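You operate a simulated robot arm through the tools that you are given. There is no shell and no other tool. Be economical: measure what you need, move in short steps, check, and stop when the job is done.

You run a simulated robot arm. Do the job below in one go: nothing can be reset, and whatever is moved stays where it is left.

## Task
Open the red table lever, brush the table's fluff down the hole, then shut the lever.
Fine: put the brush back. Set down upright: wooden brush. Where these are worked on the way, their far stop is far enough and under half their travel is too little: red table lever.

Only the result counts: the job must be done as asked and must still hold three seconds after the hand-in. Knocking over, shifting, dropping, spilling or breaking anything else fails it.

## Robot
A 6-joint arm with a two-finger parallel gripper, fixed in place. Base frame: the origin is at the foot of the arm, x ahead of it, y to its left, z up; the work surface is at about z = 0.915. Lengths are in m, angles in rad, forces in N, time in s.
With the tool pointing down near the work surface it reaches from about 0.24 to 0.66 m from the base axis. Its first joint turns from -1.152 to 1.152 rad. Payload 2.9 kg.
Tool frame: the origin (TCP) lies between the finger pads and is the grasp point; the fingertips stand 0.03 m ahead of it; z points along the fingers, y is the line along which they close. Largest opening 0.11 m; finger width 0.02, thickness 0.01; the body of the gripper, 0.048 by 0.112 m, starts 0.055 m behind the TCP.
Orientation is told as [roll, pitch, yaw] about the base's x, y, z axes, in that order, counted from this pose: with the fingers straight down and closing along the base's y, the tool's x points along the base's -x, its y along +y and its z along -z.

## Interface
- The arm moves only by the tool jog_arm. Its argument "commands" is a list of rows, each a list of 7 numbers: the shift along the base's x, y, z in units of 100 mm (1.0 is 100 mm), then the turn, a rotation vector about the base's x, y, z in units of 90 degrees (1.0 is 90 degrees), then the gripper command, from -1 (shut) to 1 (fully open), values between in proportion. In form: [[x, y, z, rx, ry, rz, grip], ...]. A call has 1 to 8 rows; each row is the pose to reach, as a shift and turn from the pose commanded when the call began. A call with a number of a shift or a turn outside -1 to 1 is refused whole. Each row takes 0.2 s and may step no farther than 0.05 m and 0.15 rad from the row before; otherwise, or with a gripper value out of range, the whole call is refused. A pose out of reach is approached as far as the arm can. The call stops where the force on the tool passes 70 N (or 10 N more than at its start, if that is more) or the arm is blocked; 0.2 s more then pass. The fingers move at their own pace (about 0.108 m/s each) and stop on an object; they squeeze with about 33 N. The grip force told is the motor's: it shows also when the fingers shut on nothing. Time passes only in rows, and 0.2 s behind the last, so rows that repeat a pose let the fingers close. The reply holds the time, the measured pose of the TCP, the force on the tool along the base axes, the opening and the grip force, in the units named above and with some noise, with the torque about the TCP (base axes, N m) and any sound that the robot's microphone picked up.
- Cameras (640 x 400 px; columns grow to the right, rows downward): "scene" is fixed at [0.0521, 0.4174, 1.3885]; the picture's right is [-0.94, -0.35, 0.00], its down [-0.19, 0.50, -0.85] and it looks along [0.30, -0.79, -0.53] (base axes); focal length 331 px, centre (320, 200). "wrist" rides on the gripper at [0.072, 0.017, -0.103] in the tool frame; the picture's right is [-0.23, 0.97, 0.00], its down [-0.76, -0.18, -0.62] and it looks along [-0.61, -0.14, 0.78] (tool axes); focal length 222 px, centre (320, 200). There is no depth. A picture from a camera that has moved, and an enlarged one, comes with that camera's place and axes in the base frame and with its lens.
- snapshot(camera): a new picture of that camera. The clock stands still meanwhile.
- close_up(camera, box): a new picture of the part [left, top, right, bottom] of that camera's present view, enlarged. The clock stands still meanwhile.
- close_job(): hands the job in; it is judged then, once.

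Work in short steps. Places have to be worked out from the pictures, the camera data and where the tool is seen: move nearer, look again, correct. Check each grasp and each placing, and mend what went wrong. You have 120 turns and 84 pictures in all, those below and enlarged ones among them. Open the gripper and draw the arm clear of the work before you hand the job in, unless the task says otherwise; then end with one line.

The tools are called after "Call:" as a command line: name --pt "numbers of a row" for each row, then --argument value for the rest, lists and objects as JSON in quotes. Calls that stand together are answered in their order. jog_arm: Moves the arm, as the interface text tells. Its arguments: {"type":"object","properties":{"commands":{"type":"array","items":{"type":"array","items":{"type":"number"}}}},"required":["commands"]} The other tools are called the same way: snapshot (camera) takes a picture; close_up (camera, box) takes an enlarged picture of a part of a camera's view; close_job () hands the job in.

At the start:

```text
time_s: 0.0
eef_pos: [0.3798, -0.2881, 1.1527]
orientation: [-0.001, 0.0, 0.002]
contact_force: [0.4, -0.9, 0.2]
moment: [0.03, -0.03, 0.0]
opening: 0.1099
finger_force: 0.1
```

scene: 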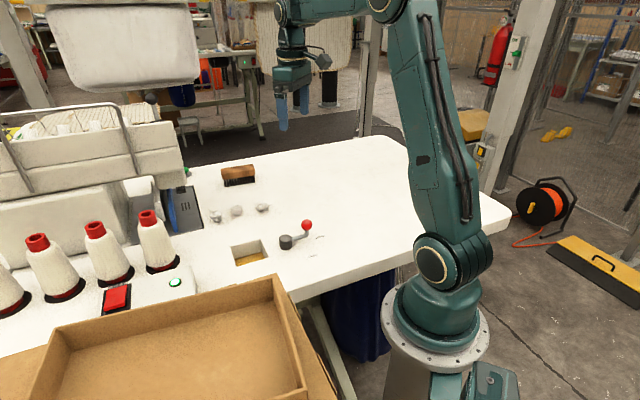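
wrist: 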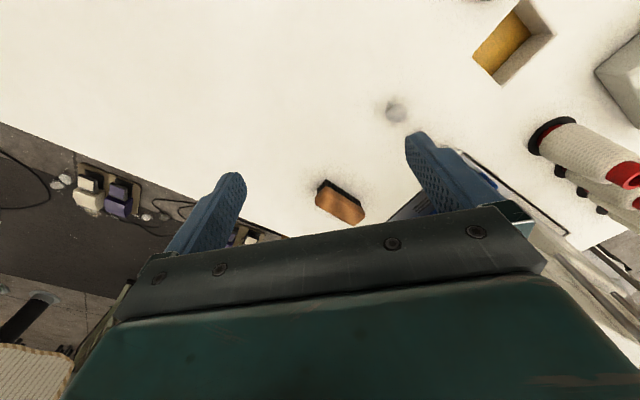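

I start by taking enlarged views of the work area to locate the brush, fluff, hole and lever.

Call:
close_up --camera "scene" --box '[180, 150, 340, 280]'

Call:
snapshot --camera "wrist"

```text
3.08 times, centred on (260, 215) of scene
camera zoom: at [0.0521, 0.4174, 1.3885], right [-0.94, -0.35, 0.0], down [-0.19, 0.5, -0.85], along [0.3, -0.79, -0.53], focal length 1017 px, centre (505, 154)
```

zoom: 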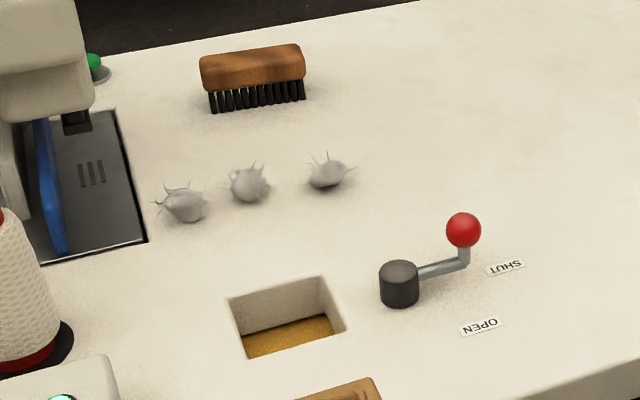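

```text
80 pictures are left
camera wrist: at [0.3082, -0.272, 1.2562], right [0.23, 0.97, 0.0], down [0.76, -0.18, 0.62], along [0.61, -0.14, -0.78], focal length 222 px, centre (320, 200)
```

wrist: 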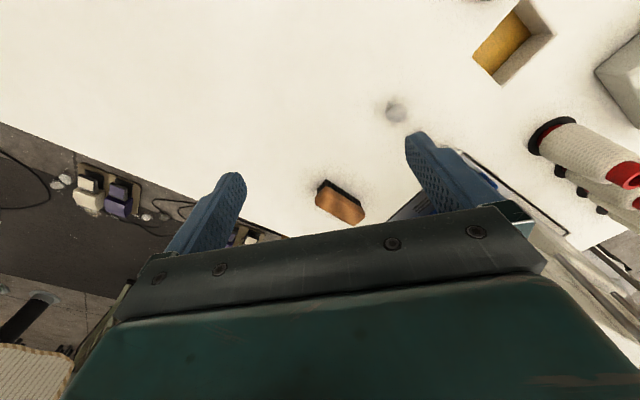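

Lever pivot about (0.320,-0.075), ball about (0.284,-0.109,0.965), opening is clockwise towards (0.27,-0.073). The hole is centred at about (0.389,-0.037), rotated 45°, fluff at about (0.525,-0.11), (0.495,-0.155), (0.443,-0.193). I move towards the lever ball, turning the tool 45° to straddle it.

Call:
jog_arm --pt "-0.15 0.16 0 0 0 0.085 0.5" --pt "-0.3 0.33 0 0 0 0.17 0.2" --pt "-0.45 0.5 0 0 0 0.255 0" --pt "-0.6 0.66 0 0 0 0.34 0" --pt "-0.75 0.83 0 0 0 0.42 0" --pt "-0.9 1.0 0 0 0 0.5 0"

```text
time_s: 1.4
eef_pos: [0.2906, -0.1884, 1.1511]
orientation: [-0.001, -0.001, 0.787]
contact_force: [-0.1, 0.3, -0.7]
moment: [0.01, 0.01, -0.02]
opening: 0.0551
finger_force: 0.1
```

Next I move over the ball and descend to a safe height to look.

Call:
jog_arm --pt "-0.03 0.25 -0.2 0 0 0 0" --pt "-0.06 0.5 -0.5 0 0 0 0" --pt "-0.065 0.79 -0.8 0 0 0 0" --pt "-0.065 0.79 -1.0 0 0 0 0"

Call:
snapshot --camera "wrist"

Call:
close_up --camera "scene" --box '[180, 150, 340, 280]'

```text
time_s: 2.4
eef_pos: [0.2837, -0.109, 1.0518]
orientation: [0.001, -0.001, 0.785]
contact_force: [0.8, -0.6, -0.1]
moment: [0.02, -0.02, 0.01]
opening: 0.0546
finger_force: 0.1
```

```text
79 pictures are left
camera wrist: at [0.2208, -0.1486, 1.1555], right [-0.53, 0.85, 0.0], down [0.66, 0.41, 0.62], along [0.53, 0.33, -0.78], focal length 222 px, centre (320, 200)
```

wrist: 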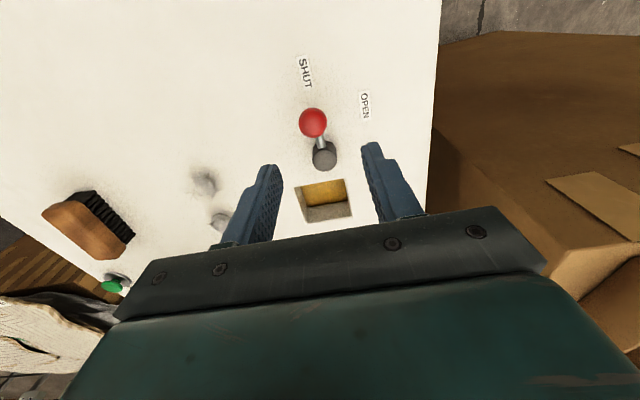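

```text
3.08 times, centred on (260, 215) of scene
camera zoom: at [0.0521, 0.4174, 1.3885], right [-0.94, -0.35, 0.0], down [-0.19, 0.5, -0.85], along [0.3, -0.79, -0.53], focal length 1017 px, centre (505, 154)
```

zoom: 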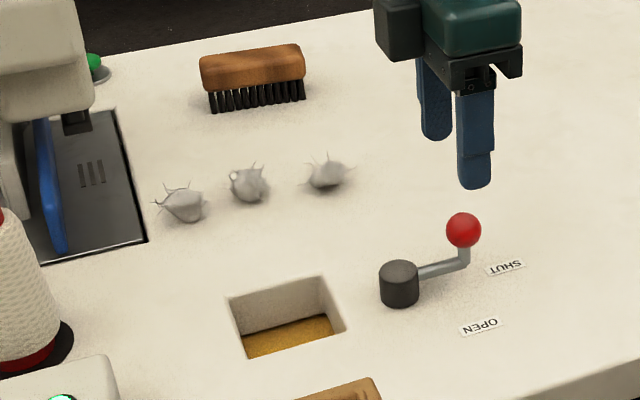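

Both views put the ball near (0.284,-0.114,0.96). I centre the straddle there and go down.

Call:
jog_arm --pt "0.0 -0.05 -0.3 0 0 0 0" --pt "0.0 -0.05 -0.6 0 0 0 0" --pt "0.0 -0.05 -0.86 0 0 0 0"

Call:
close_up --camera "scene" --box '[240, 180, 340, 280]'

Call:
snapshot --camera "wrist"

```text
time_s: 3.2
eef_pos: [0.283, -0.1145, 0.9656]
orientation: [0.0, -0.001, 0.783]
contact_force: [-0.3, -0.5, 0.1]
moment: [-0.02, 0.01, 0.0]
opening: 0.055
finger_force: 0.0
```

```text
4.00 times, centred on (290, 230) of scene
camera zoom: at [0.0521, 0.4174, 1.3885], right [-0.94, -0.35, 0.0], down [-0.19, 0.5, -0.85], along [0.3, -0.79, -0.53], focal length 1322 px, centre (440, 80)
```

zoom: 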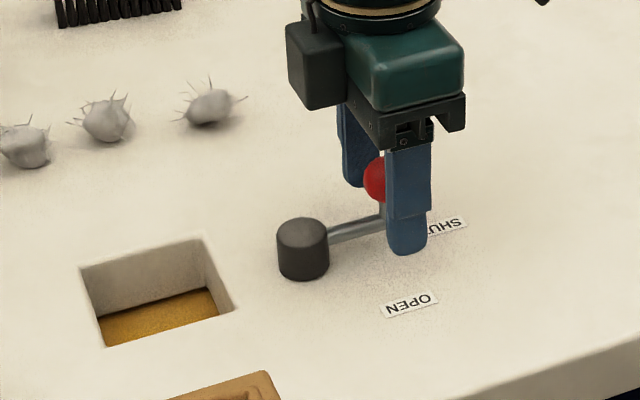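

```text
76 pictures are left
camera wrist: at [0.221, -0.1545, 1.0696], right [-0.53, 0.85, 0.0], down [0.66, 0.41, 0.62], along [0.53, 0.33, -0.78], focal length 222 px, centre (320, 200)
```

wrist: 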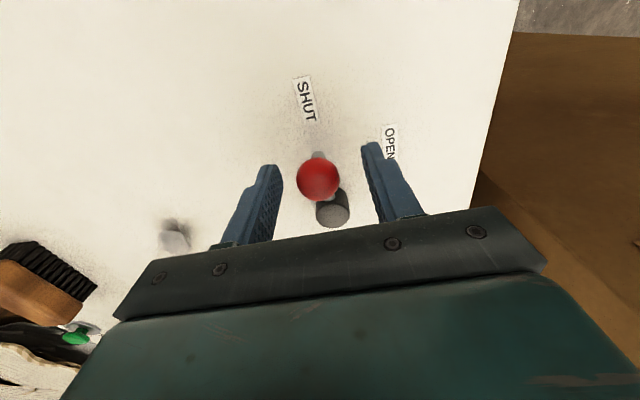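

The ball sits between the fingers. I narrow the gap a little and push along the arc towards OPEN, turning with it.

Call:
jog_arm --pt "0 0 0 0 0 0 -0.4" --pt "-0.036 0.054 0 0 0 -0.089 -0.4" --pt "-0.08 0.114 0 0 0 -0.178 -0.4" --pt "-0.114 0.18 0 0 0 -0.267 -0.4" --pt "-0.14 0.25 0 0 0 -0.356 -0.4" --pt "-0.155 0.32 0 0 0 -0.444 -0.4" --pt "-0.16 0.395 0 0 0 -0.53 -0.4" --pt "-0.155 0.47 0 0 0 -0.6 -0.4"

Call:
close_up --camera "scene" --box '[240, 180, 340, 280]'

Call:
snapshot --camera "wrist"

```text
time_s: 5.0
eef_pos: [0.2666, -0.0671, 0.9662]
orientation: [-0.001, 0.002, -0.159]
contact_force: [0.0, 0.0, -0.7]
moment: [0.0, 0.01, 0.03]
opening: 0.0331
finger_force: 0.0
```

```text
4.00 times, centred on (290, 230) of scene
camera zoom: at [0.0521, 0.4174, 1.3885], right [-0.94, -0.35, 0.0], down [-0.19, 0.5, -0.85], along [0.3, -0.79, -0.53], focal length 1322 px, centre (440, 80)
```

zoom: 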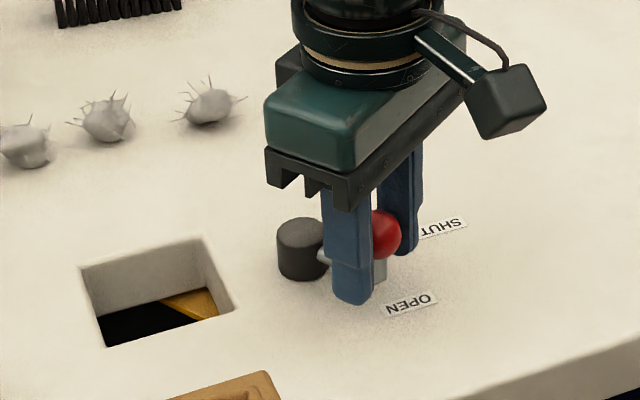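

```text
74 pictures are left
camera wrist: at [0.1997, -0.0397, 1.0701], right [0.38, 0.93, 0.0], down [0.72, -0.3, 0.62], along [0.58, -0.24, -0.78], focal length 222 px, centre (320, 200)
```

wrist: 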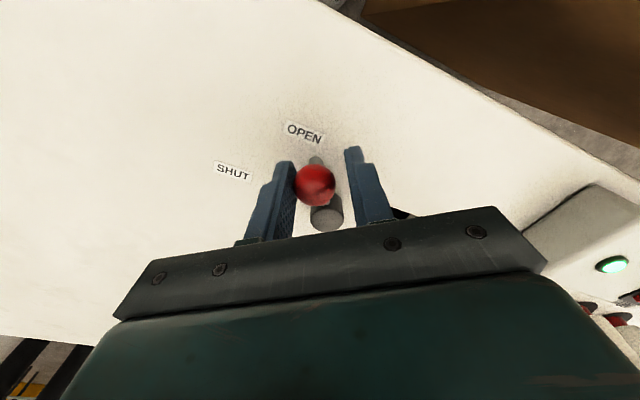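

The gate is mostly open with no stop felt yet. I keep pushing in small steps until resistance.

Call:
jog_arm --pt "0.015 0.07 0 0 0 -0.089 -0.4" --pt "0.046 0.14 0 0 0 -0.178 -0.4"

Call:
close_up --camera "scene" --box '[240, 180, 340, 280]'

```text
time_s: 5.6
eef_pos: [0.2716, -0.0537, 0.966]
orientation: [-0.001, 0.001, -0.44]
contact_force: [1.3, -0.5, 0.3]
moment: [0.02, -0.02, -0.02]
opening: 0.0331
finger_force: 0.4
```

```text
4.00 times, centred on (290, 230) of scene
camera zoom: at [0.0521, 0.4174, 1.3885], right [-0.94, -0.35, 0.0], down [-0.19, 0.5, -0.85], along [0.3, -0.79, -0.53], focal length 1322 px, centre (440, 80)
```

zoom: 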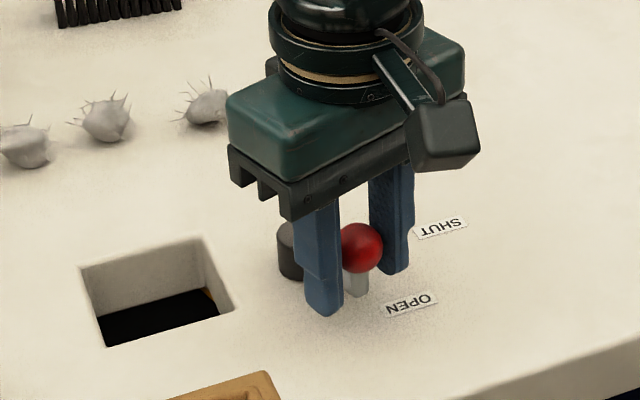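

The gate is nearly gone from the hole. I push a little more to find the stop.

Call:
jog_arm --pt "0.034 0.065 0 0 0 -0.089 -0.4" --pt "0.075 0.13 0 0 0 -0.178 -0.4"

Call:
close_up --camera "scene" --box '[240, 180, 340, 280]'

```text
time_s: 6.2
eef_pos: [0.2801, -0.0426, 0.9664]
orientation: [-0.006, -0.001, -0.726]
contact_force: [-6.1, -21.9, 0.7]
moment: [-0.21, 0.02, 0.07]
opening: 0.0436
finger_force: 10.6
```

```text
4.00 times, centred on (290, 230) of scene
camera zoom: at [0.0519, 0.4168, 1.3887], right [-0.94, -0.35, 0.0], down [-0.19, 0.5, -0.85], along [0.3, -0.79, -0.53], focal length 1322 px, centre (440, 80)
```

zoom: 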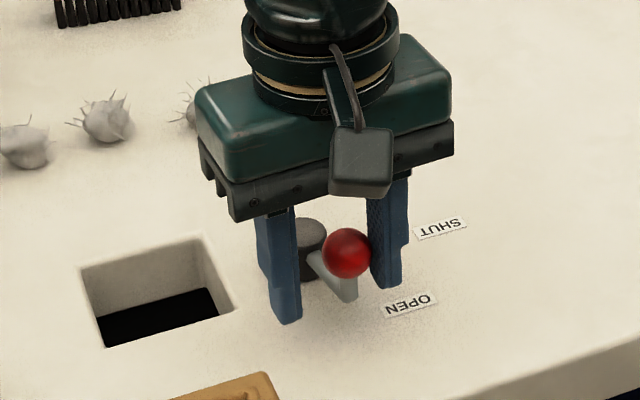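

The stop is reached and the gate is fully open. I back off, open the gap a bit and lift.

Call:
jog_arm --pt "-0.05 -0.07 0 0 0 0 -0.2" --pt "-0.05 -0.07 0.3 0 0 0 -0.2" --pt "-0.05 -0.07 0.7 0 0 0 -0.1" --pt "-0.05 -0.07 1.0 0 0 0 0"

Call:
close_up --camera "scene" --box '[180, 150, 340, 280]'

```text
time_s: 7.2
eef_pos: [0.2755, -0.0464, 1.0665]
orientation: [0.001, 0.001, -0.717]
contact_force: [0.5, -1.3, 0.3]
moment: [-0.01, -0.05, -0.02]
opening: 0.0552
finger_force: 0.0
```

```text
3.08 times, centred on (260, 215) of scene
camera zoom: at [0.0521, 0.4174, 1.3885], right [-0.94, -0.35, 0.0], down [-0.19, 0.5, -0.85], along [0.3, -0.79, -0.53], focal length 1017 px, centre (505, 154)
```

zoom: 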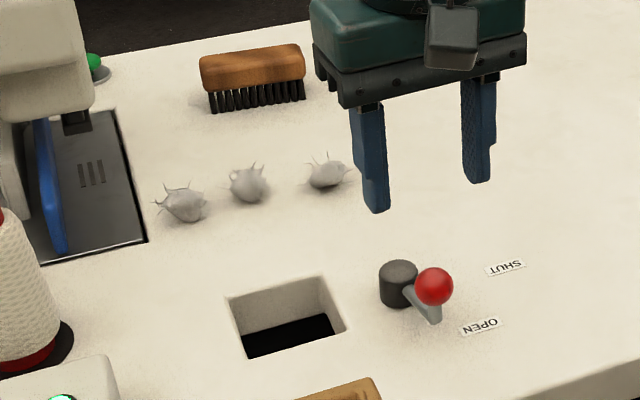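

The lever stays open. Now I travel towards the brush, staying high and turning the tool back to about +0.62 rad.

Call:
jog_arm --pt "0.1 -0.1 0.15 0 0 0.09 0.2" --pt "0.2 -0.2 0.3 0 0 0.18 0.3" --pt "0.3 -0.3 0.45 0 0 0.27 0.3" --pt "0.4 -0.4 0.6 0 0 0.36 0.3" --pt "0.55 -0.55 0.7 0 0 0.45 0.3" --pt "0.7 -0.7 0.8 0 0 0.54 0.3" --pt "0.85 -0.85 0.8 0 0 0.63 0.3" --pt "1.0 -1.0 0.8 0 0 0.72 0.3"

Call:
jog_arm --pt "0.2 -0.2 0 0 0 0.07 0.3" --pt "0.4 -0.4 0 0 0 0.135 0.3" --pt "0.65 -0.65 0 0 0 0.135 0.3" --pt "0.9 -0.9 0 0 0 0.135 0.3"

Call:
snapshot --camera "wrist"

Call:
snapshot --camera "scene"

```text
time_s: 9.0
eef_pos: [0.3752, -0.1464, 1.1444]
orientation: [-0.001, 0.0, 0.419]
contact_force: [0.1, 0.1, 0.2]
moment: [0.03, 0.01, 0.01]
opening: 0.0716
finger_force: 0.1
```

```text
time_s: 10.0
eef_pos: [0.4652, -0.2366, 1.1463]
orientation: [0.0, 0.0, 0.627]
contact_force: [-0.2, 0.1, 0.1]
moment: [-0.01, 0.02, 0.0]
opening: 0.0714
finger_force: 0.0
```

```text
70 pictures are left
camera wrist: at [0.3974, -0.2669, 1.2502], right [-0.39, 0.92, 0.0], down [0.72, 0.3, 0.62], along [0.57, 0.24, -0.78], focal length 222 px, centre (320, 200)
```

wrist: 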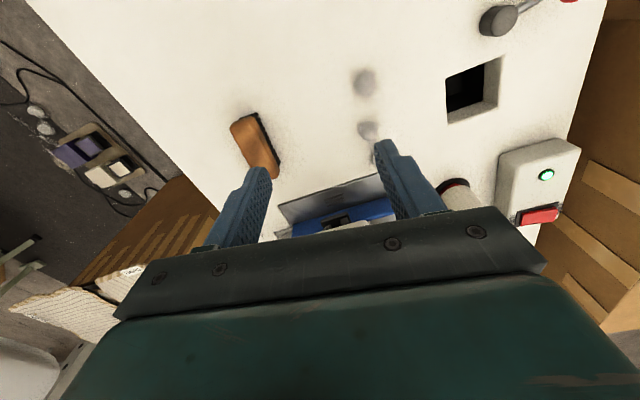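

```text
69 pictures are left
```

scene: 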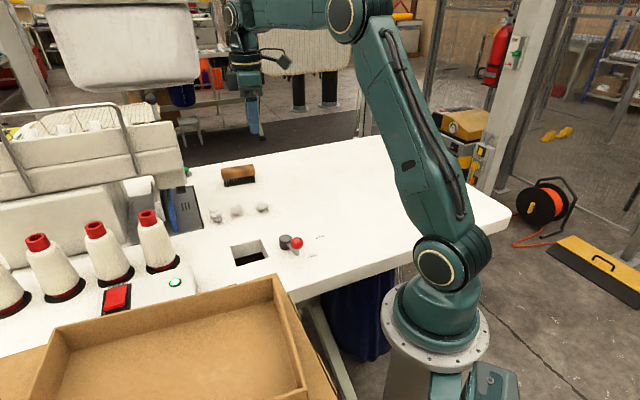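

The brush is in view; I take an enlarged view to pin down its centre and direction.

Call:
close_up --camera "wrist" --box '[200, 90, 300, 190]'

```text
4.00 times, centred on (250, 140) of wrist
camera zoom: at [0.3974, -0.2669, 1.2502], right [-0.39, 0.92, 0.0], down [0.72, 0.3, 0.62], along [0.57, 0.24, -0.78], focal length 888 px, centre (600, 440)
```

zoom: 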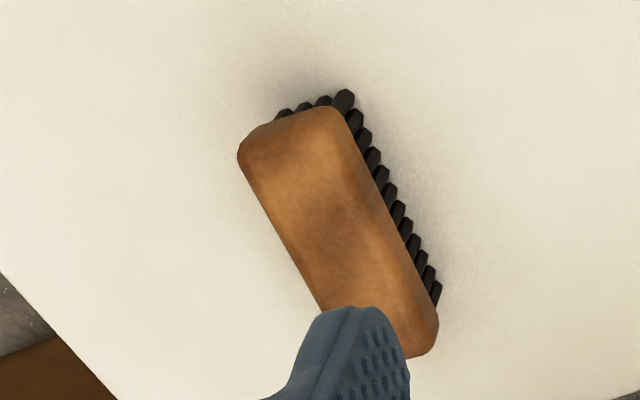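

Brush top centre is near (0.560,-0.297), long axis about 38°, width about 0.04. I move over it at z about 1.03 and check.

Call:
jog_arm --pt "0.3 -0.2 -0.2 0 0 0.02 0.4" --pt "0.6 -0.4 -0.5 0 0 0.02 0.4" --pt "0.95 -0.61 -0.8 0 0 0.02 0.4" --pt "0.95 -0.61 -1.0 0 0 0.02 0.4"

Call:
snapshot --camera "wrist"

Call:
close_up --camera "scene" --box '[180, 100, 340, 220]'

```text
refused: row 3 steps farther than a row can; nothing moved
```

```text
67 pictures are left
camera wrist: at [0.3974, -0.2669, 1.2502], right [-0.39, 0.92, 0.0], down [0.72, 0.3, 0.62], along [0.57, 0.24, -0.78], focal length 222 px, centre (320, 200)
```

wrist: 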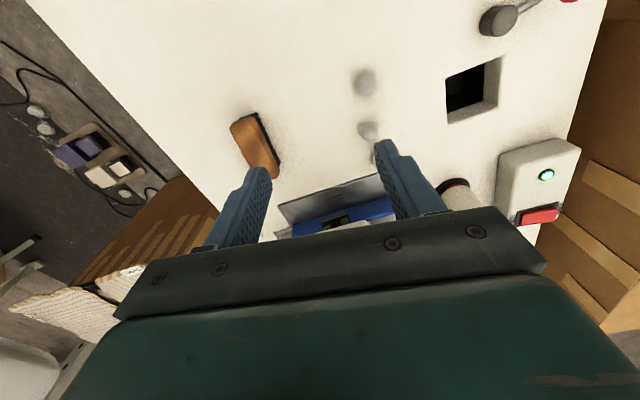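

```text
3.33 times, centred on (260, 160) of scene
camera zoom: at [0.0521, 0.4174, 1.3885], right [-0.94, -0.35, 0.0], down [-0.19, 0.5, -0.85], along [0.3, -0.79, -0.53], focal length 1102 px, centre (520, 333)
```

zoom: 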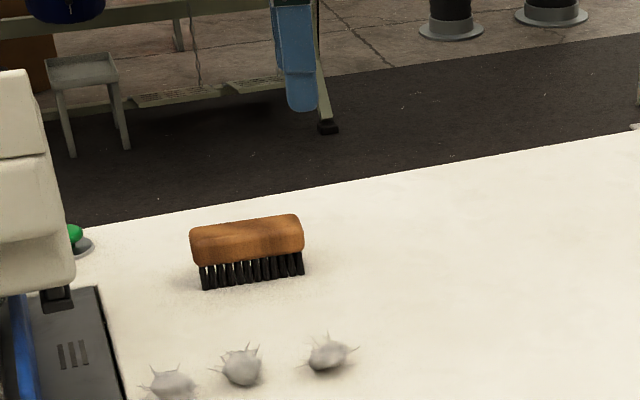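

The step was too long; I repeat with shorter steps.

Call:
jog_arm --pt "0.2 -0.15 -0.2 0 0 0.02 0.4" --pt "0.4 -0.3 -0.4 0 0 0.02 0.4" --pt "0.6 -0.45 -0.6 0 0 0.02 0.4" --pt "0.8 -0.55 -0.8 0 0 0.02 0.4" --pt "0.95 -0.61 -1.0 0 0 0.02 0.4"

Call:
snapshot --camera "wrist"

Call:
close_up --camera "scene" --box '[180, 100, 340, 220]'

```text
time_s: 11.2
eef_pos: [0.5607, -0.2982, 1.0467]
orientation: [0.0, -0.001, 0.658]
contact_force: [-0.6, 0.0, -0.8]
moment: [-0.01, 0.01, 0.01]
opening: 0.0771
finger_force: 0.1
```

```text
65 pictures are left
camera wrist: at [0.4936, -0.3296, 1.1502], right [-0.42, 0.91, 0.0], down [0.71, 0.33, 0.62], along [0.57, 0.26, -0.78], focal length 222 px, centre (320, 200)
```

wrist: 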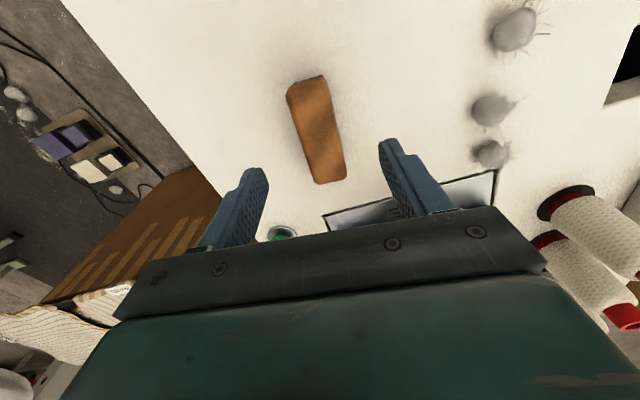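

```text
3.33 times, centred on (260, 160) of scene
camera zoom: at [0.0521, 0.4174, 1.3885], right [-0.94, -0.35, 0.0], down [-0.19, 0.5, -0.85], along [0.3, -0.79, -0.53], focal length 1102 px, centre (520, 333)
```

zoom: 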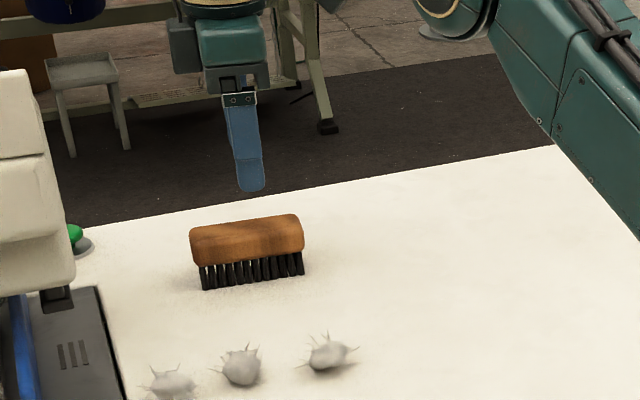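

Refined brush centre is (0.565,-0.299), axis about 40°. I adjust and lower so the tips pass beside the wooden block, then check before closing.

Call:
jog_arm --pt "0.05 -0.015 -0.2 0 0 0.032 0.4" --pt "0.05 -0.015 -0.5 0 0 0.032 0.4" --pt "0.05 -0.015 -0.79 0 0 0.032 0.4"

Call:
snapshot --camera "wrist"

Call:
close_up --camera "scene" --box '[200, 120, 300, 200]'

```text
time_s: 12.0
eef_pos: [0.5655, -0.2988, 0.9677]
orientation: [0.0, 0.002, 0.708]
contact_force: [0.4, -0.2, -0.2]
moment: [-0.01, -0.02, -0.01]
opening: 0.0774
finger_force: 0.0
```

```text
63 pictures are left
camera wrist: at [0.5, -0.3347, 1.0711], right [-0.46, 0.89, 0.0], down [0.69, 0.36, 0.62], along [0.55, 0.29, -0.78], focal length 222 px, centre (320, 200)
```

wrist: 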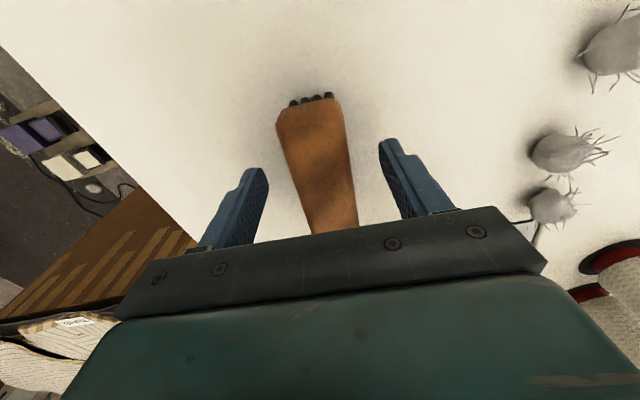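

```text
5.00 times, centred on (250, 160) of scene
camera zoom: at [0.0521, 0.4174, 1.3885], right [-0.94, -0.35, 0.0], down [-0.19, 0.5, -0.85], along [0.3, -0.79, -0.53], focal length 1653 px, centre (670, 400)
```

zoom: 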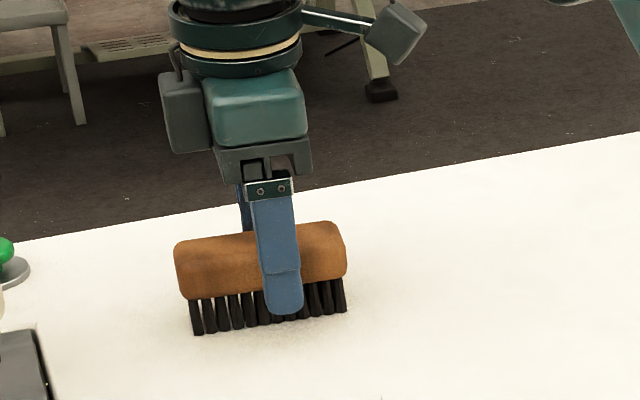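

The fingers straddle the block well. I close the gripper.

Call:
jog_arm --pt "0 0 0 0 0 0 -1" --pt "0 0 0 0 0 0 -1" --pt "0 0 0 0 0 0 -1"

Call:
close_up --camera "scene" --box '[200, 120, 300, 200]'

Call:
snapshot --camera "wrist"

```text
time_s: 12.8
eef_pos: [0.5653, -0.2998, 0.9677]
orientation: [0.0, -0.002, 0.709]
contact_force: [-0.1, 0.1, -0.2]
moment: [-0.03, 0.03, -0.06]
opening: 0.0354
finger_force: 33.5
```

```text
5.00 times, centred on (250, 160) of scene
camera zoom: at [0.0521, 0.4174, 1.3885], right [-0.94, -0.35, 0.0], down [-0.19, 0.5, -0.85], along [0.3, -0.79, -0.53], focal length 1653 px, centre (670, 400)
```

zoom: 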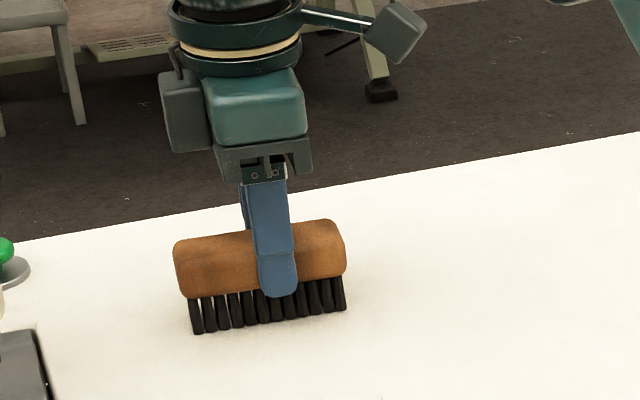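

```text
60 pictures are left
camera wrist: at [0.5, -0.3347, 1.0715], right [-0.46, 0.89, 0.0], down [0.69, 0.36, 0.62], along [0.55, 0.29, -0.78], focal length 222 px, centre (320, 200)
```

wrist: 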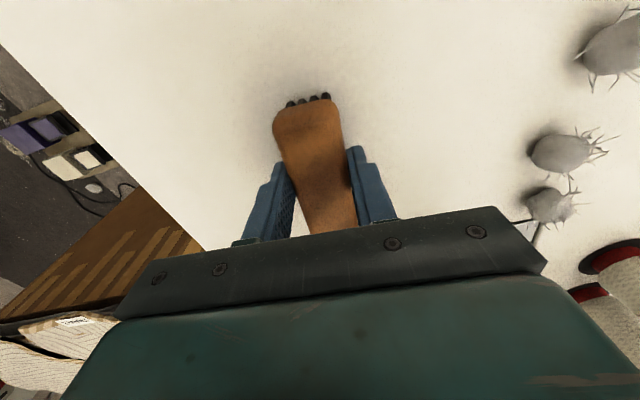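

Brush held (grasp spot to return to: TCP 0.5653,-0.2992,0.9677, yaw 0.708). I lift it and move behind the nearest fluff (C, at about (0.438,-0.187)), turning so that its face points to the hole.

Call:
jog_arm --pt "0 0 0.3 0 0 0 -1" --pt "0 0 0.65 0 0 0 -1" --pt "-0.3 0.1 0.65 0 0 -0.06 -1" --pt "-0.6 0.2 0.65 0 0 -0.12 -1" --pt "-0.9 0.3 0.65 0 0 -0.18 -1" --pt "-1.0 0.45 0.65 0 0 -0.226 -1"

Call:
jog_arm --pt "-0.298 0.152 0 0 0 0 -1" --pt "-0.298 0.152 -0.3 0 0 0 -1"

Call:
snapshot --camera "scene"

Call:
snapshot --camera "wrist"

```text
time_s: 14.2
eef_pos: [0.4645, -0.2545, 1.0317]
orientation: [0.0, -0.001, 0.353]
contact_force: [0.7, 0.3, -0.6]
moment: [-0.01, 0.0, 0.03]
opening: 0.0
finger_force: 33.1
```

```text
time_s: 14.8
eef_pos: [0.4345, -0.2396, 1.0029]
orientation: [-0.001, 0.001, 0.353]
contact_force: [0.1, 0.5, 0.3]
moment: [0.02, 0.0, 0.0]
opening: 0.0002
finger_force: 33.6
```

```text
59 pictures are left
```

scene: 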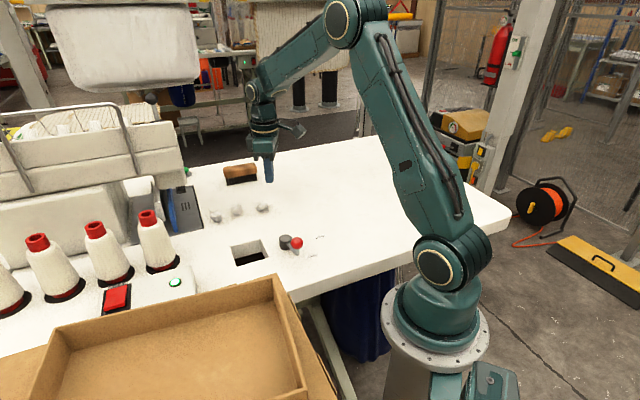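

```text
58 pictures are left
camera wrist: at [0.362, -0.249, 1.1061], right [-0.12, 0.99, 0.0], down [0.78, 0.1, 0.62], along [0.62, 0.08, -0.78], focal length 222 px, centre (320, 200)
```

wrist: 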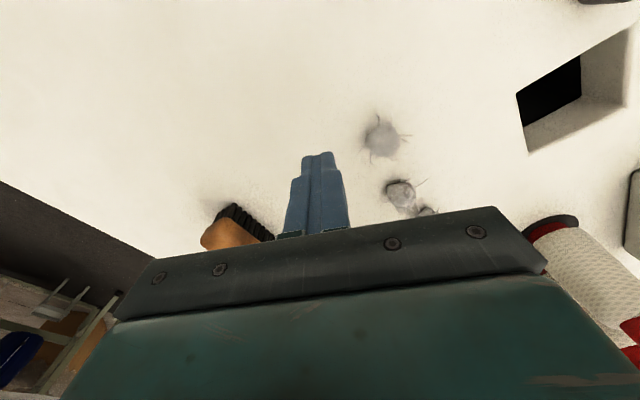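

The brush slipped out of the fingers; it appears still standing in place. I go back above it, open, look again and grip deeper.

Call:
jog_arm --pt "0 0 0.3 0 0 0 -0.5" --pt "0.3 -0.15 0.4 0 0 0.06 0.0" --pt "0.6 -0.3 0.45 0 0 0.12 0.4" --pt "0.9 -0.45 0.45 0 0 0.18 0.4" --pt "1.0 -0.55 0.45 0 0 0.226 0.4"

Call:
snapshot --camera "wrist"

Call:
close_up --camera "scene" --box '[200, 120, 300, 200]'

```text
time_s: 16.0
eef_pos: [0.5375, -0.2946, 1.0476]
orientation: [0.0, 0.0, 0.71]
contact_force: [-0.2, -0.1, 0.1]
moment: [-0.01, 0.01, 0.02]
opening: 0.077
finger_force: 0.0
```

```text
57 pictures are left
camera wrist: at [0.4707, -0.33, 1.1512], right [-0.46, 0.89, 0.0], down [0.69, 0.36, 0.62], along [0.55, 0.29, -0.78], focal length 222 px, centre (320, 200)
```

wrist: 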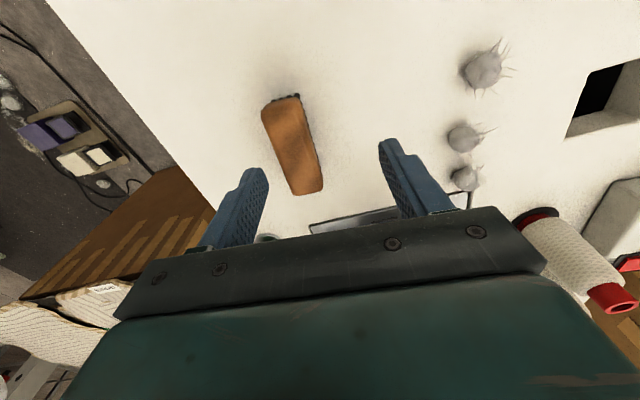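

```text
5.00 times, centred on (250, 160) of scene
camera zoom: at [0.0521, 0.4174, 1.3885], right [-0.94, -0.35, 0.0], down [-0.19, 0.5, -0.85], along [0.3, -0.79, -0.53], focal length 1653 px, centre (670, 400)
```

zoom: 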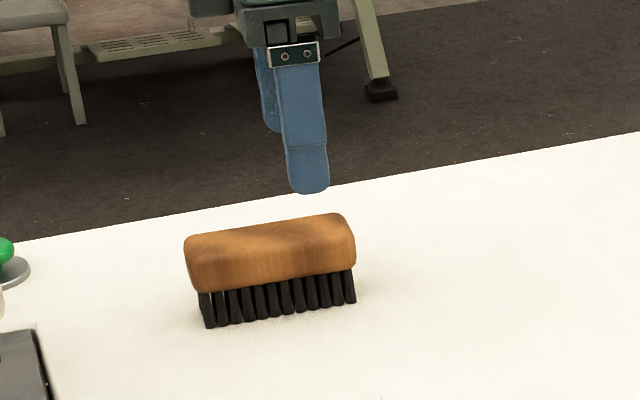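

The brush only slid a few millimetres, still upright, centre now about (0.566,-0.304). I go down deeper (z about 0.953) and grip again.

Call:
jog_arm --pt "0.29 -0.095 0 0 0 0 0.4" --pt "0.29 -0.095 -0.4 0 0 0 0.4" --pt "0.29 -0.095 -0.75 0 0 0 0.4" --pt "0.29 -0.095 -0.945 0 0 0 0.4" --pt "0.29 -0.095 -0.945 0 0 0 0.4"

Call:
jog_arm --pt "0 0 0 0 0 0 -1" --pt "0 0 0 0 0 0 -1" --pt "0 0 0 0 0 0 -1" --pt "0 0 0 0 0 0 -1"

Call:
jog_arm --pt "0 0 0.1 0 0 0 -1" --pt "0 0 0.2 0 0 0 -1"

Call:
close_up --camera "scene" --box '[200, 120, 300, 200]'

```text
time_s: 17.2
eef_pos: [0.5652, -0.3041, 0.9517]
orientation: [-0.001, 0.0, 0.708]
contact_force: [-0.3, 0.1, -0.1]
moment: [0.04, 0.02, 0.01]
opening: 0.0769
finger_force: 0.0
```

```text
time_s: 18.2
eef_pos: [0.5644, -0.3033, 0.9527]
orientation: [0.0, 0.001, 0.709]
contact_force: [-0.4, -0.8, 0.3]
moment: [0.04, 0.0, 0.01]
opening: 0.0355
finger_force: 33.4
```

```text
time_s: 18.8
eef_pos: [0.5647, -0.304, 0.9715]
orientation: [0.0, -0.001, 0.709]
contact_force: [-0.3, 0.1, -0.7]
moment: [0.01, -0.03, -0.01]
opening: 0.0354
finger_force: 33.2
```

```text
5.00 times, centred on (250, 160) of scene
camera zoom: at [0.0521, 0.4174, 1.3885], right [-0.94, -0.35, 0.0], down [-0.19, 0.5, -0.85], along [0.3, -0.79, -0.53], focal length 1653 px, centre (670, 400)
```

zoom: 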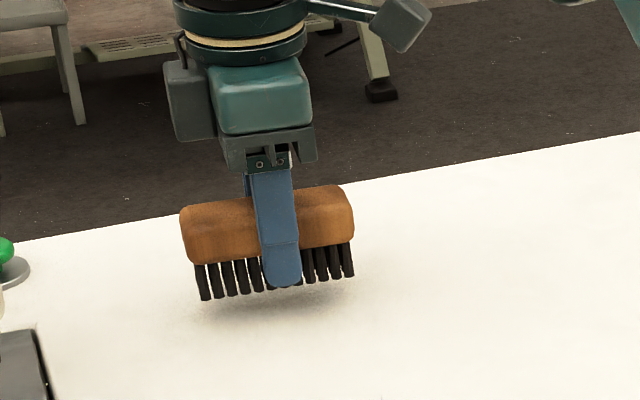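

The brush is now firmly held and lifted 20 mm (it stood on the table with TCP z 0.9527). I raise it and move behind fluff C again.

Call:
jog_arm --pt "0 0 0.25 0 0 0 -1" --pt "0 0 0.45 0 0 0 -1" --pt "-0.25 0.1 0.45 0 0 -0.06 -1" --pt "-0.5 0.2 0.45 0 0 -0.12 -1" --pt "-0.75 0.3 0.45 0 0 -0.18 -1" --pt "-1.0 0.4 0.45 0 0 -0.226 -1"

Call:
jog_arm --pt "-0.27 0.184 0 0 0 0 -1" --pt "-0.27 0.184 -0.3 0 0 0 -1" --pt "-0.27 0.184 -0.5 0 0 0 -1"

Call:
close_up --camera "scene" --box '[180, 150, 340, 280]'

Call:
snapshot --camera "wrist"

```text
time_s: 20.2
eef_pos: [0.4639, -0.264, 1.0166]
orientation: [-0.001, -0.001, 0.353]
contact_force: [-0.2, -0.2, -0.4]
moment: [-0.03, 0.0, -0.01]
opening: 0.0354
finger_force: 33.6
```

```text
time_s: 21.0
eef_pos: [0.4363, -0.2451, 0.968]
orientation: [0.0, 0.001, 0.353]
contact_force: [0.4, 0.2, -0.5]
moment: [0.01, -0.04, 0.0]
opening: 0.0353
finger_force: 33.4
```

```text
3.08 times, centred on (260, 215) of scene
camera zoom: at [0.0521, 0.4174, 1.3885], right [-0.94, -0.35, 0.0], down [-0.19, 0.5, -0.85], along [0.3, -0.79, -0.53], focal length 1017 px, centre (505, 154)
```

zoom: 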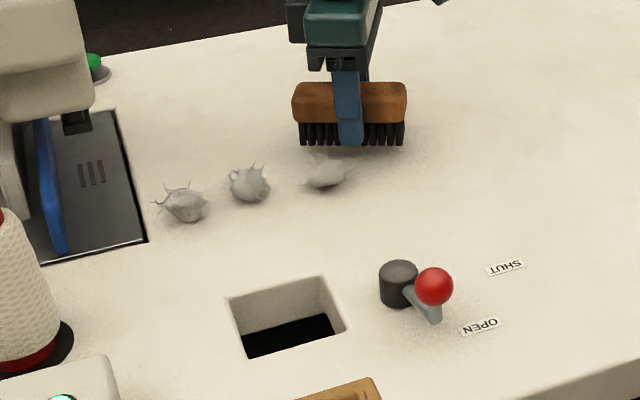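

```text
53 pictures are left
camera wrist: at [0.3634, -0.2551, 1.0715], right [-0.12, 0.99, 0.0], down [0.78, 0.1, 0.62], along [0.62, 0.08, -0.78], focal length 222 px, centre (320, 200)
```

wrist: 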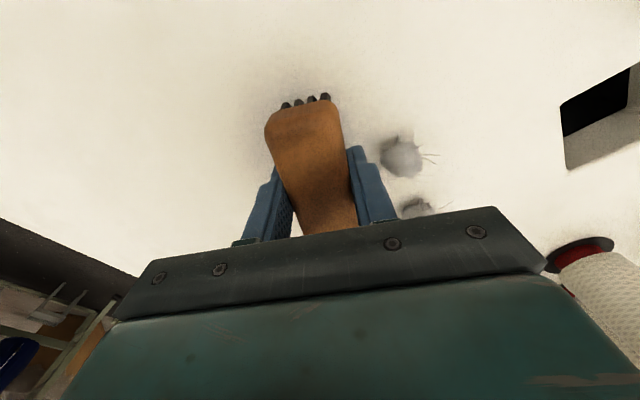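

The brush is behind fluff C with its face to the hole. I lower it to the table and sweep slowly, first part.

Call:
jog_arm --pt "0 0 -0.147 0 0 0 -1" --pt "-0.068 0.188 -0.147 0 0 0 -1" --pt "-0.136 0.376 -0.147 0 0 0 -1" --pt "-0.204 0.564 -0.147 0 0 0 -1" --pt "-0.272 0.752 -0.147 0 0 0 -1"

Call:
close_up --camera "scene" --box '[180, 150, 340, 280]'

Call:
snapshot --camera "wrist"

```text
time_s: 22.2
eef_pos: [0.4109, -0.1709, 0.9538]
orientation: [0.001, -0.001, 0.351]
contact_force: [0.6, -0.8, -0.8]
moment: [0.0, -0.02, 0.01]
opening: 0.0354
finger_force: 32.7
```

```text
3.08 times, centred on (260, 215) of scene
camera zoom: at [0.0521, 0.4174, 1.3885], right [-0.94, -0.35, 0.0], down [-0.19, 0.5, -0.85], along [0.3, -0.79, -0.53], focal length 1017 px, centre (505, 154)
```

zoom: 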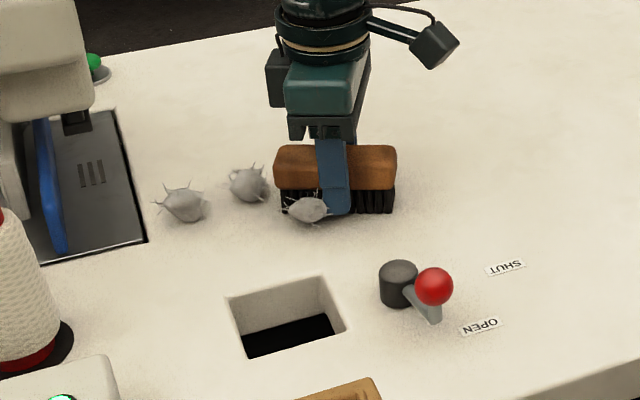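

```text
51 pictures are left
camera wrist: at [0.3375, -0.1803, 1.057], right [-0.12, 0.99, 0.0], down [0.78, 0.1, 0.62], along [0.62, 0.08, -0.78], focal length 222 px, centre (320, 200)
```

wrist: 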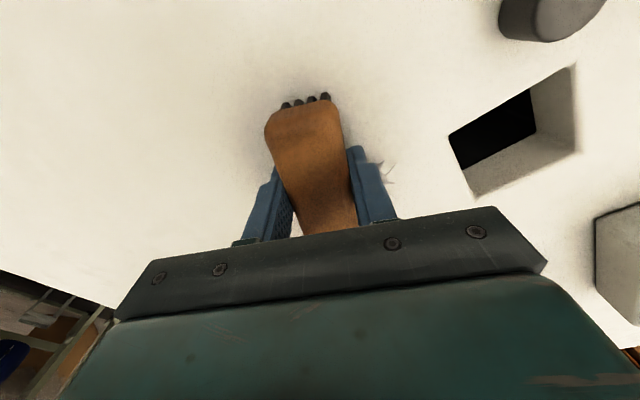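

Fluff C is being pushed nicely, and B and A are untouched. I continue to the hole, turning the brush slightly so that its end stays clear of the lever pivot.

Call:
jog_arm --pt "-0.06 0.2 0 0 0 0.0 -1" --pt "-0.11 0.4 0 0 0 0.03 -1" --pt "-0.16 0.6 0 0 0 0.06 -1" --pt "-0.2 0.77 0 0 0 0.095 -1" --pt "-0.23 0.9 0 0 0 0.095 -1"

Call:
close_up --camera "scene" --box '[180, 150, 340, 280]'

```text
time_s: 23.4
eef_pos: [0.3882, -0.0805, 0.9533]
orientation: [-0.001, 0.0, 0.503]
contact_force: [0.8, -0.5, -0.8]
moment: [0.0, 0.01, 0.03]
opening: 0.0354
finger_force: 32.9
```

```text
3.08 times, centred on (260, 215) of scene
camera zoom: at [0.0521, 0.4174, 1.3885], right [-0.94, -0.35, 0.0], down [-0.19, 0.5, -0.85], along [0.3, -0.79, -0.53], focal length 1017 px, centre (505, 154)
```

zoom: 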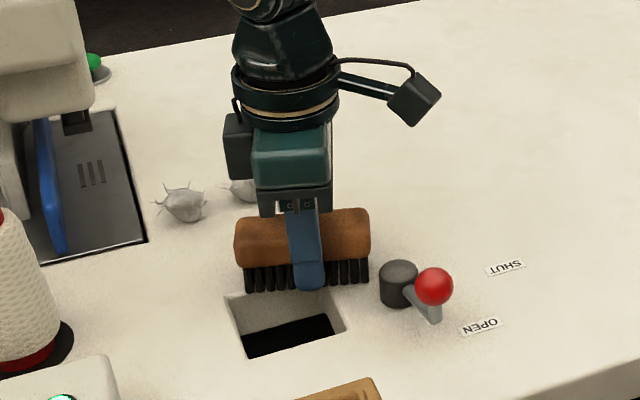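

C appears to have dropped in. I lift over the fluff and move behind B, then look.

Call:
jog_arm --pt "0 0 0.35 0 0 0 -1" --pt "0 0 0.65 0 0 0 -1" --pt "0.2 -0.25 0.65 0 0 0.05 -1" --pt "0.45 -0.5 0.65 0 0 0.1 -1" --pt "0.7 -0.75 0.65 0 0 0.153 -1" --pt "0.95 -1.0 0.65 0 0 0.153 -1"

Call:
jog_arm --pt "0.24 -0.25 0 0 0 0 -1" --pt "0.24 -0.25 -0.3 0 0 0 -1" --pt "0.24 -0.25 -0.5 0 0 0 -1"

Call:
close_up --camera "scene" --box '[180, 150, 340, 280]'

Call:
snapshot --camera "wrist"

```text
time_s: 24.8
eef_pos: [0.4831, -0.1804, 1.0181]
orientation: [-0.001, 0.0, 0.743]
contact_force: [0.2, -0.6, 0.6]
moment: [0.0, -0.04, 0.0]
opening: 0.0353
finger_force: 32.9
```

```text
time_s: 25.6
eef_pos: [0.5061, -0.2047, 0.9682]
orientation: [0.0, 0.0, 0.744]
contact_force: [-0.4, -0.1, -0.7]
moment: [-0.03, 0.0, 0.0]
opening: 0.0352
finger_force: 33.0
```

```text
3.08 times, centred on (260, 215) of scene
camera zoom: at [0.0521, 0.4174, 1.3885], right [-0.94, -0.35, 0.0], down [-0.19, 0.5, -0.85], along [0.3, -0.79, -0.53], focal length 1017 px, centre (505, 154)
```

zoom: 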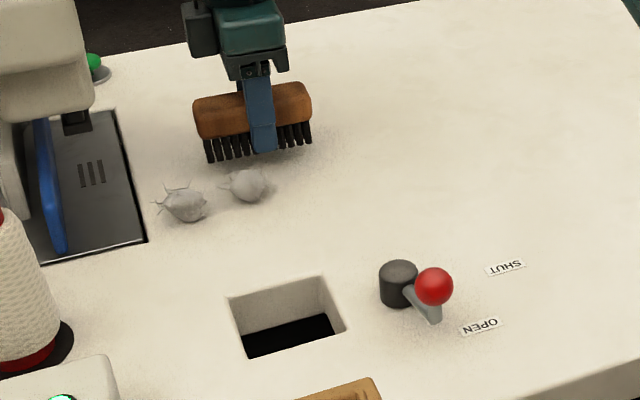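

```text
48 pictures are left
camera wrist: at [0.442, -0.2423, 1.0721], right [-0.49, 0.87, 0.0], down [0.68, 0.38, 0.62], along [0.54, 0.31, -0.78], focal length 222 px, centre (320, 200)
```

wrist: 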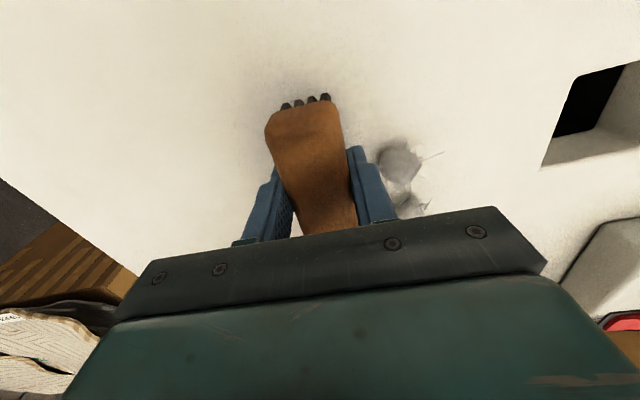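

C is gone and B is right in front of the brush, A clear of its end. I lower and sweep B towards the hole, first part.

Call:
jog_arm --pt "0 0 -0.152 0 0 0 -1" --pt "-0.135 0.147 -0.152 0 0 0 -1" --pt "-0.27 0.294 -0.152 0 0 0 -1" --pt "-0.405 0.441 -0.152 0 0 0 -1" --pt "-0.54 0.588 -0.152 0 0 0 -1"

Call:
close_up --camera "scene" --box '[180, 150, 340, 280]'

```text
time_s: 26.8
eef_pos: [0.4524, -0.1474, 0.9534]
orientation: [-0.002, 0.0, 0.743]
contact_force: [0.0, -0.3, 0.4]
moment: [0.04, -0.04, 0.01]
opening: 0.0353
finger_force: 33.3
```

```text
3.08 times, centred on (260, 215) of scene
camera zoom: at [0.0521, 0.4174, 1.3885], right [-0.94, -0.35, 0.0], down [-0.19, 0.5, -0.85], along [0.3, -0.79, -0.53], focal length 1017 px, centre (505, 154)
```

zoom: 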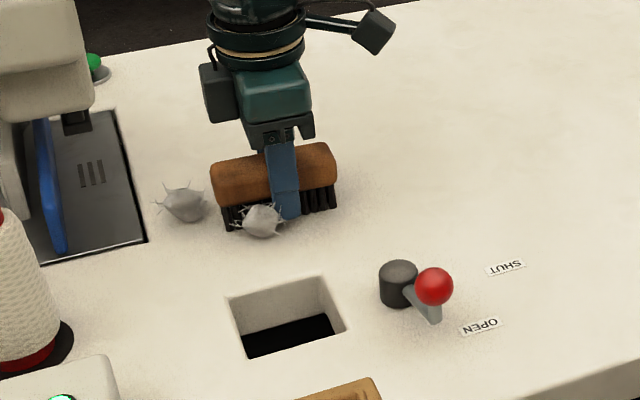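

B moves ahead of the brush and A is untouched. I complete the sweep.

Call:
jog_arm --pt "-0.14 0.155 0 0 0 0 -1" --pt "-0.28 0.31 0 0 0 0 -1" --pt "-0.42 0.465 0 0 0 0 -1" --pt "-0.54 0.6 0 0 0 0 -1" --pt "-0.64 0.7 0 0 0 0 -1"

Call:
close_up --camera "scene" --box '[180, 150, 340, 280]'

```text
time_s: 28.0
eef_pos: [0.3882, -0.0774, 0.9539]
orientation: [-0.001, 0.001, 0.741]
contact_force: [0.4, -1.4, 2.8]
moment: [-0.04, -0.04, -0.02]
opening: 0.0353
finger_force: 33.6
```

```text
3.08 times, centred on (260, 215) of scene
camera zoom: at [0.0521, 0.4174, 1.3885], right [-0.94, -0.35, 0.0], down [-0.19, 0.5, -0.85], along [0.3, -0.79, -0.53], focal length 1017 px, centre (505, 154)
```

zoom: 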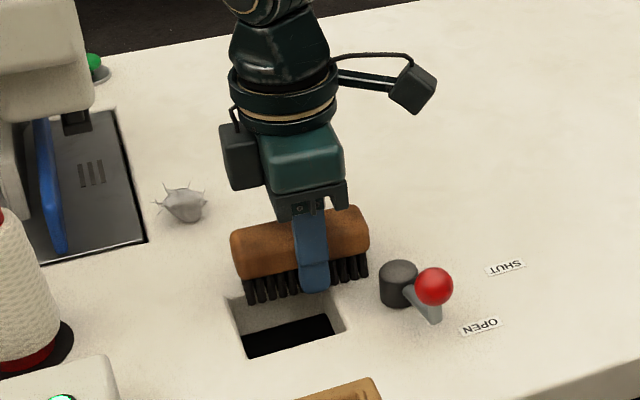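

B is gone too. Now A: I lift and hover between, turning the brush further, and look at the clearance to the sewing machine.

Call:
jog_arm --pt "0 0 0.4 0 0 0 -1" --pt "0 0 0.75 0 0 0.05 -1" --pt "0.2 -0.3 0.75 0 0 0.1 -1" --pt "0.45 -0.55 0.75 0 0 0.15 -1" --pt "0.7 -0.8 0.75 0 0 0.19 -1" --pt "0.98 -1.0 0.75 0 0 0.22 -1"

Call:
snapshot --camera "wrist"

Call:
close_up --camera "scene" --box '[120, 120, 280, 250]'

```text
time_s: 29.4
eef_pos: [0.4854, -0.1782, 1.0263]
orientation: [0.0, 0.0, 1.088]
contact_force: [0.0, 0.5, -0.3]
moment: [-0.02, 0.0, -0.01]
opening: 0.0354
finger_force: 32.4
```

```text
45 pictures are left
camera wrist: at [0.4375, -0.2347, 1.1314], right [-0.76, 0.65, 0.0], down [0.51, 0.59, 0.62], along [0.41, 0.47, -0.78], focal length 222 px, centre (320, 200)
```

wrist: 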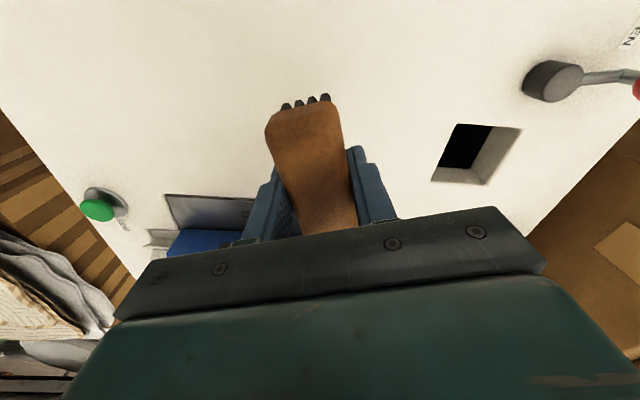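

```text
3.08 times, centred on (200, 185) of scene
camera zoom: at [0.0521, 0.4174, 1.3885], right [-0.94, -0.35, 0.0], down [-0.19, 0.5, -0.85], along [0.3, -0.79, -0.53], focal length 1017 px, centre (689, 246)
```

zoom: 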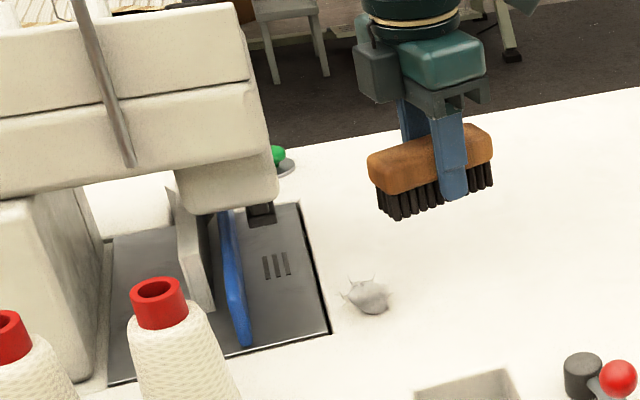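

The machine head looks to stay at roughly (0.66,-0.175), leaving room. I move the brush behind A at about (0.551,-0.152), still raised, and check.

Call:
jog_arm --pt "0.2 0.05 0 0 0 0 -1" --pt "0.4 0.15 0 0 0 0 -1" --pt "0.65 0.26 0 0 0 0 -1" --pt "0.65 0.26 -0.3 0 0 0 -1"

Call:
snapshot --camera "wrist"

Call:
close_up --camera "scene" --box '[120, 120, 280, 250]'

```text
time_s: 30.4
eef_pos: [0.5497, -0.1529, 0.9977]
orientation: [0.003, 0.002, 1.08]
contact_force: [-20.1, -20.2, 7.8]
moment: [0.32, -0.32, -0.1]
opening: 0.0353
finger_force: 32.9
```

```text
43 pictures are left
camera wrist: at [0.501, -0.2101, 1.1025], right [-0.75, 0.66, 0.0], down [0.52, 0.59, 0.62], along [0.41, 0.47, -0.78], focal length 222 px, centre (320, 200)
```

wrist: 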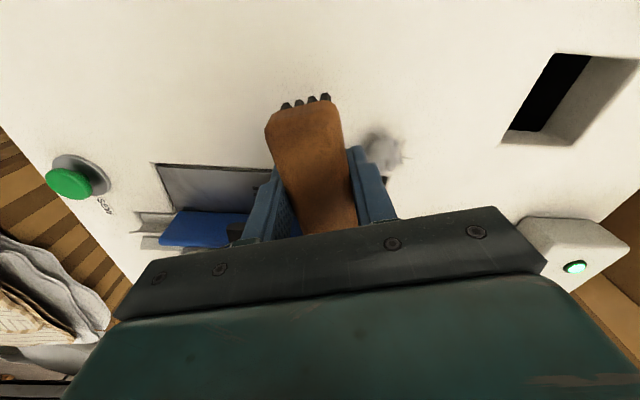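

```text
3.08 times, centred on (200, 185) of scene
camera zoom: at [0.0514, 0.4168, 1.3887], right [-0.94, -0.35, 0.0], down [-0.19, 0.5, -0.85], along [0.3, -0.79, -0.53], focal length 1017 px, centre (689, 246)
```

zoom: 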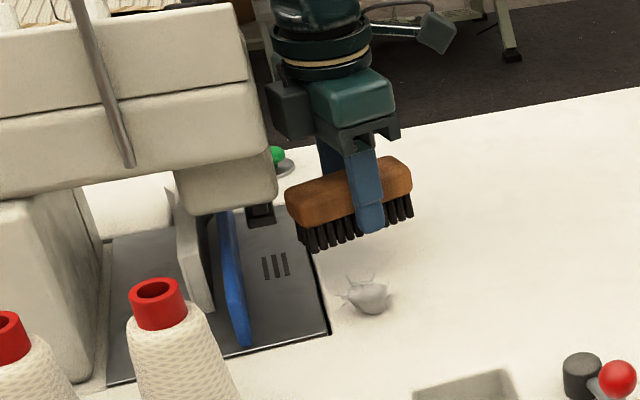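

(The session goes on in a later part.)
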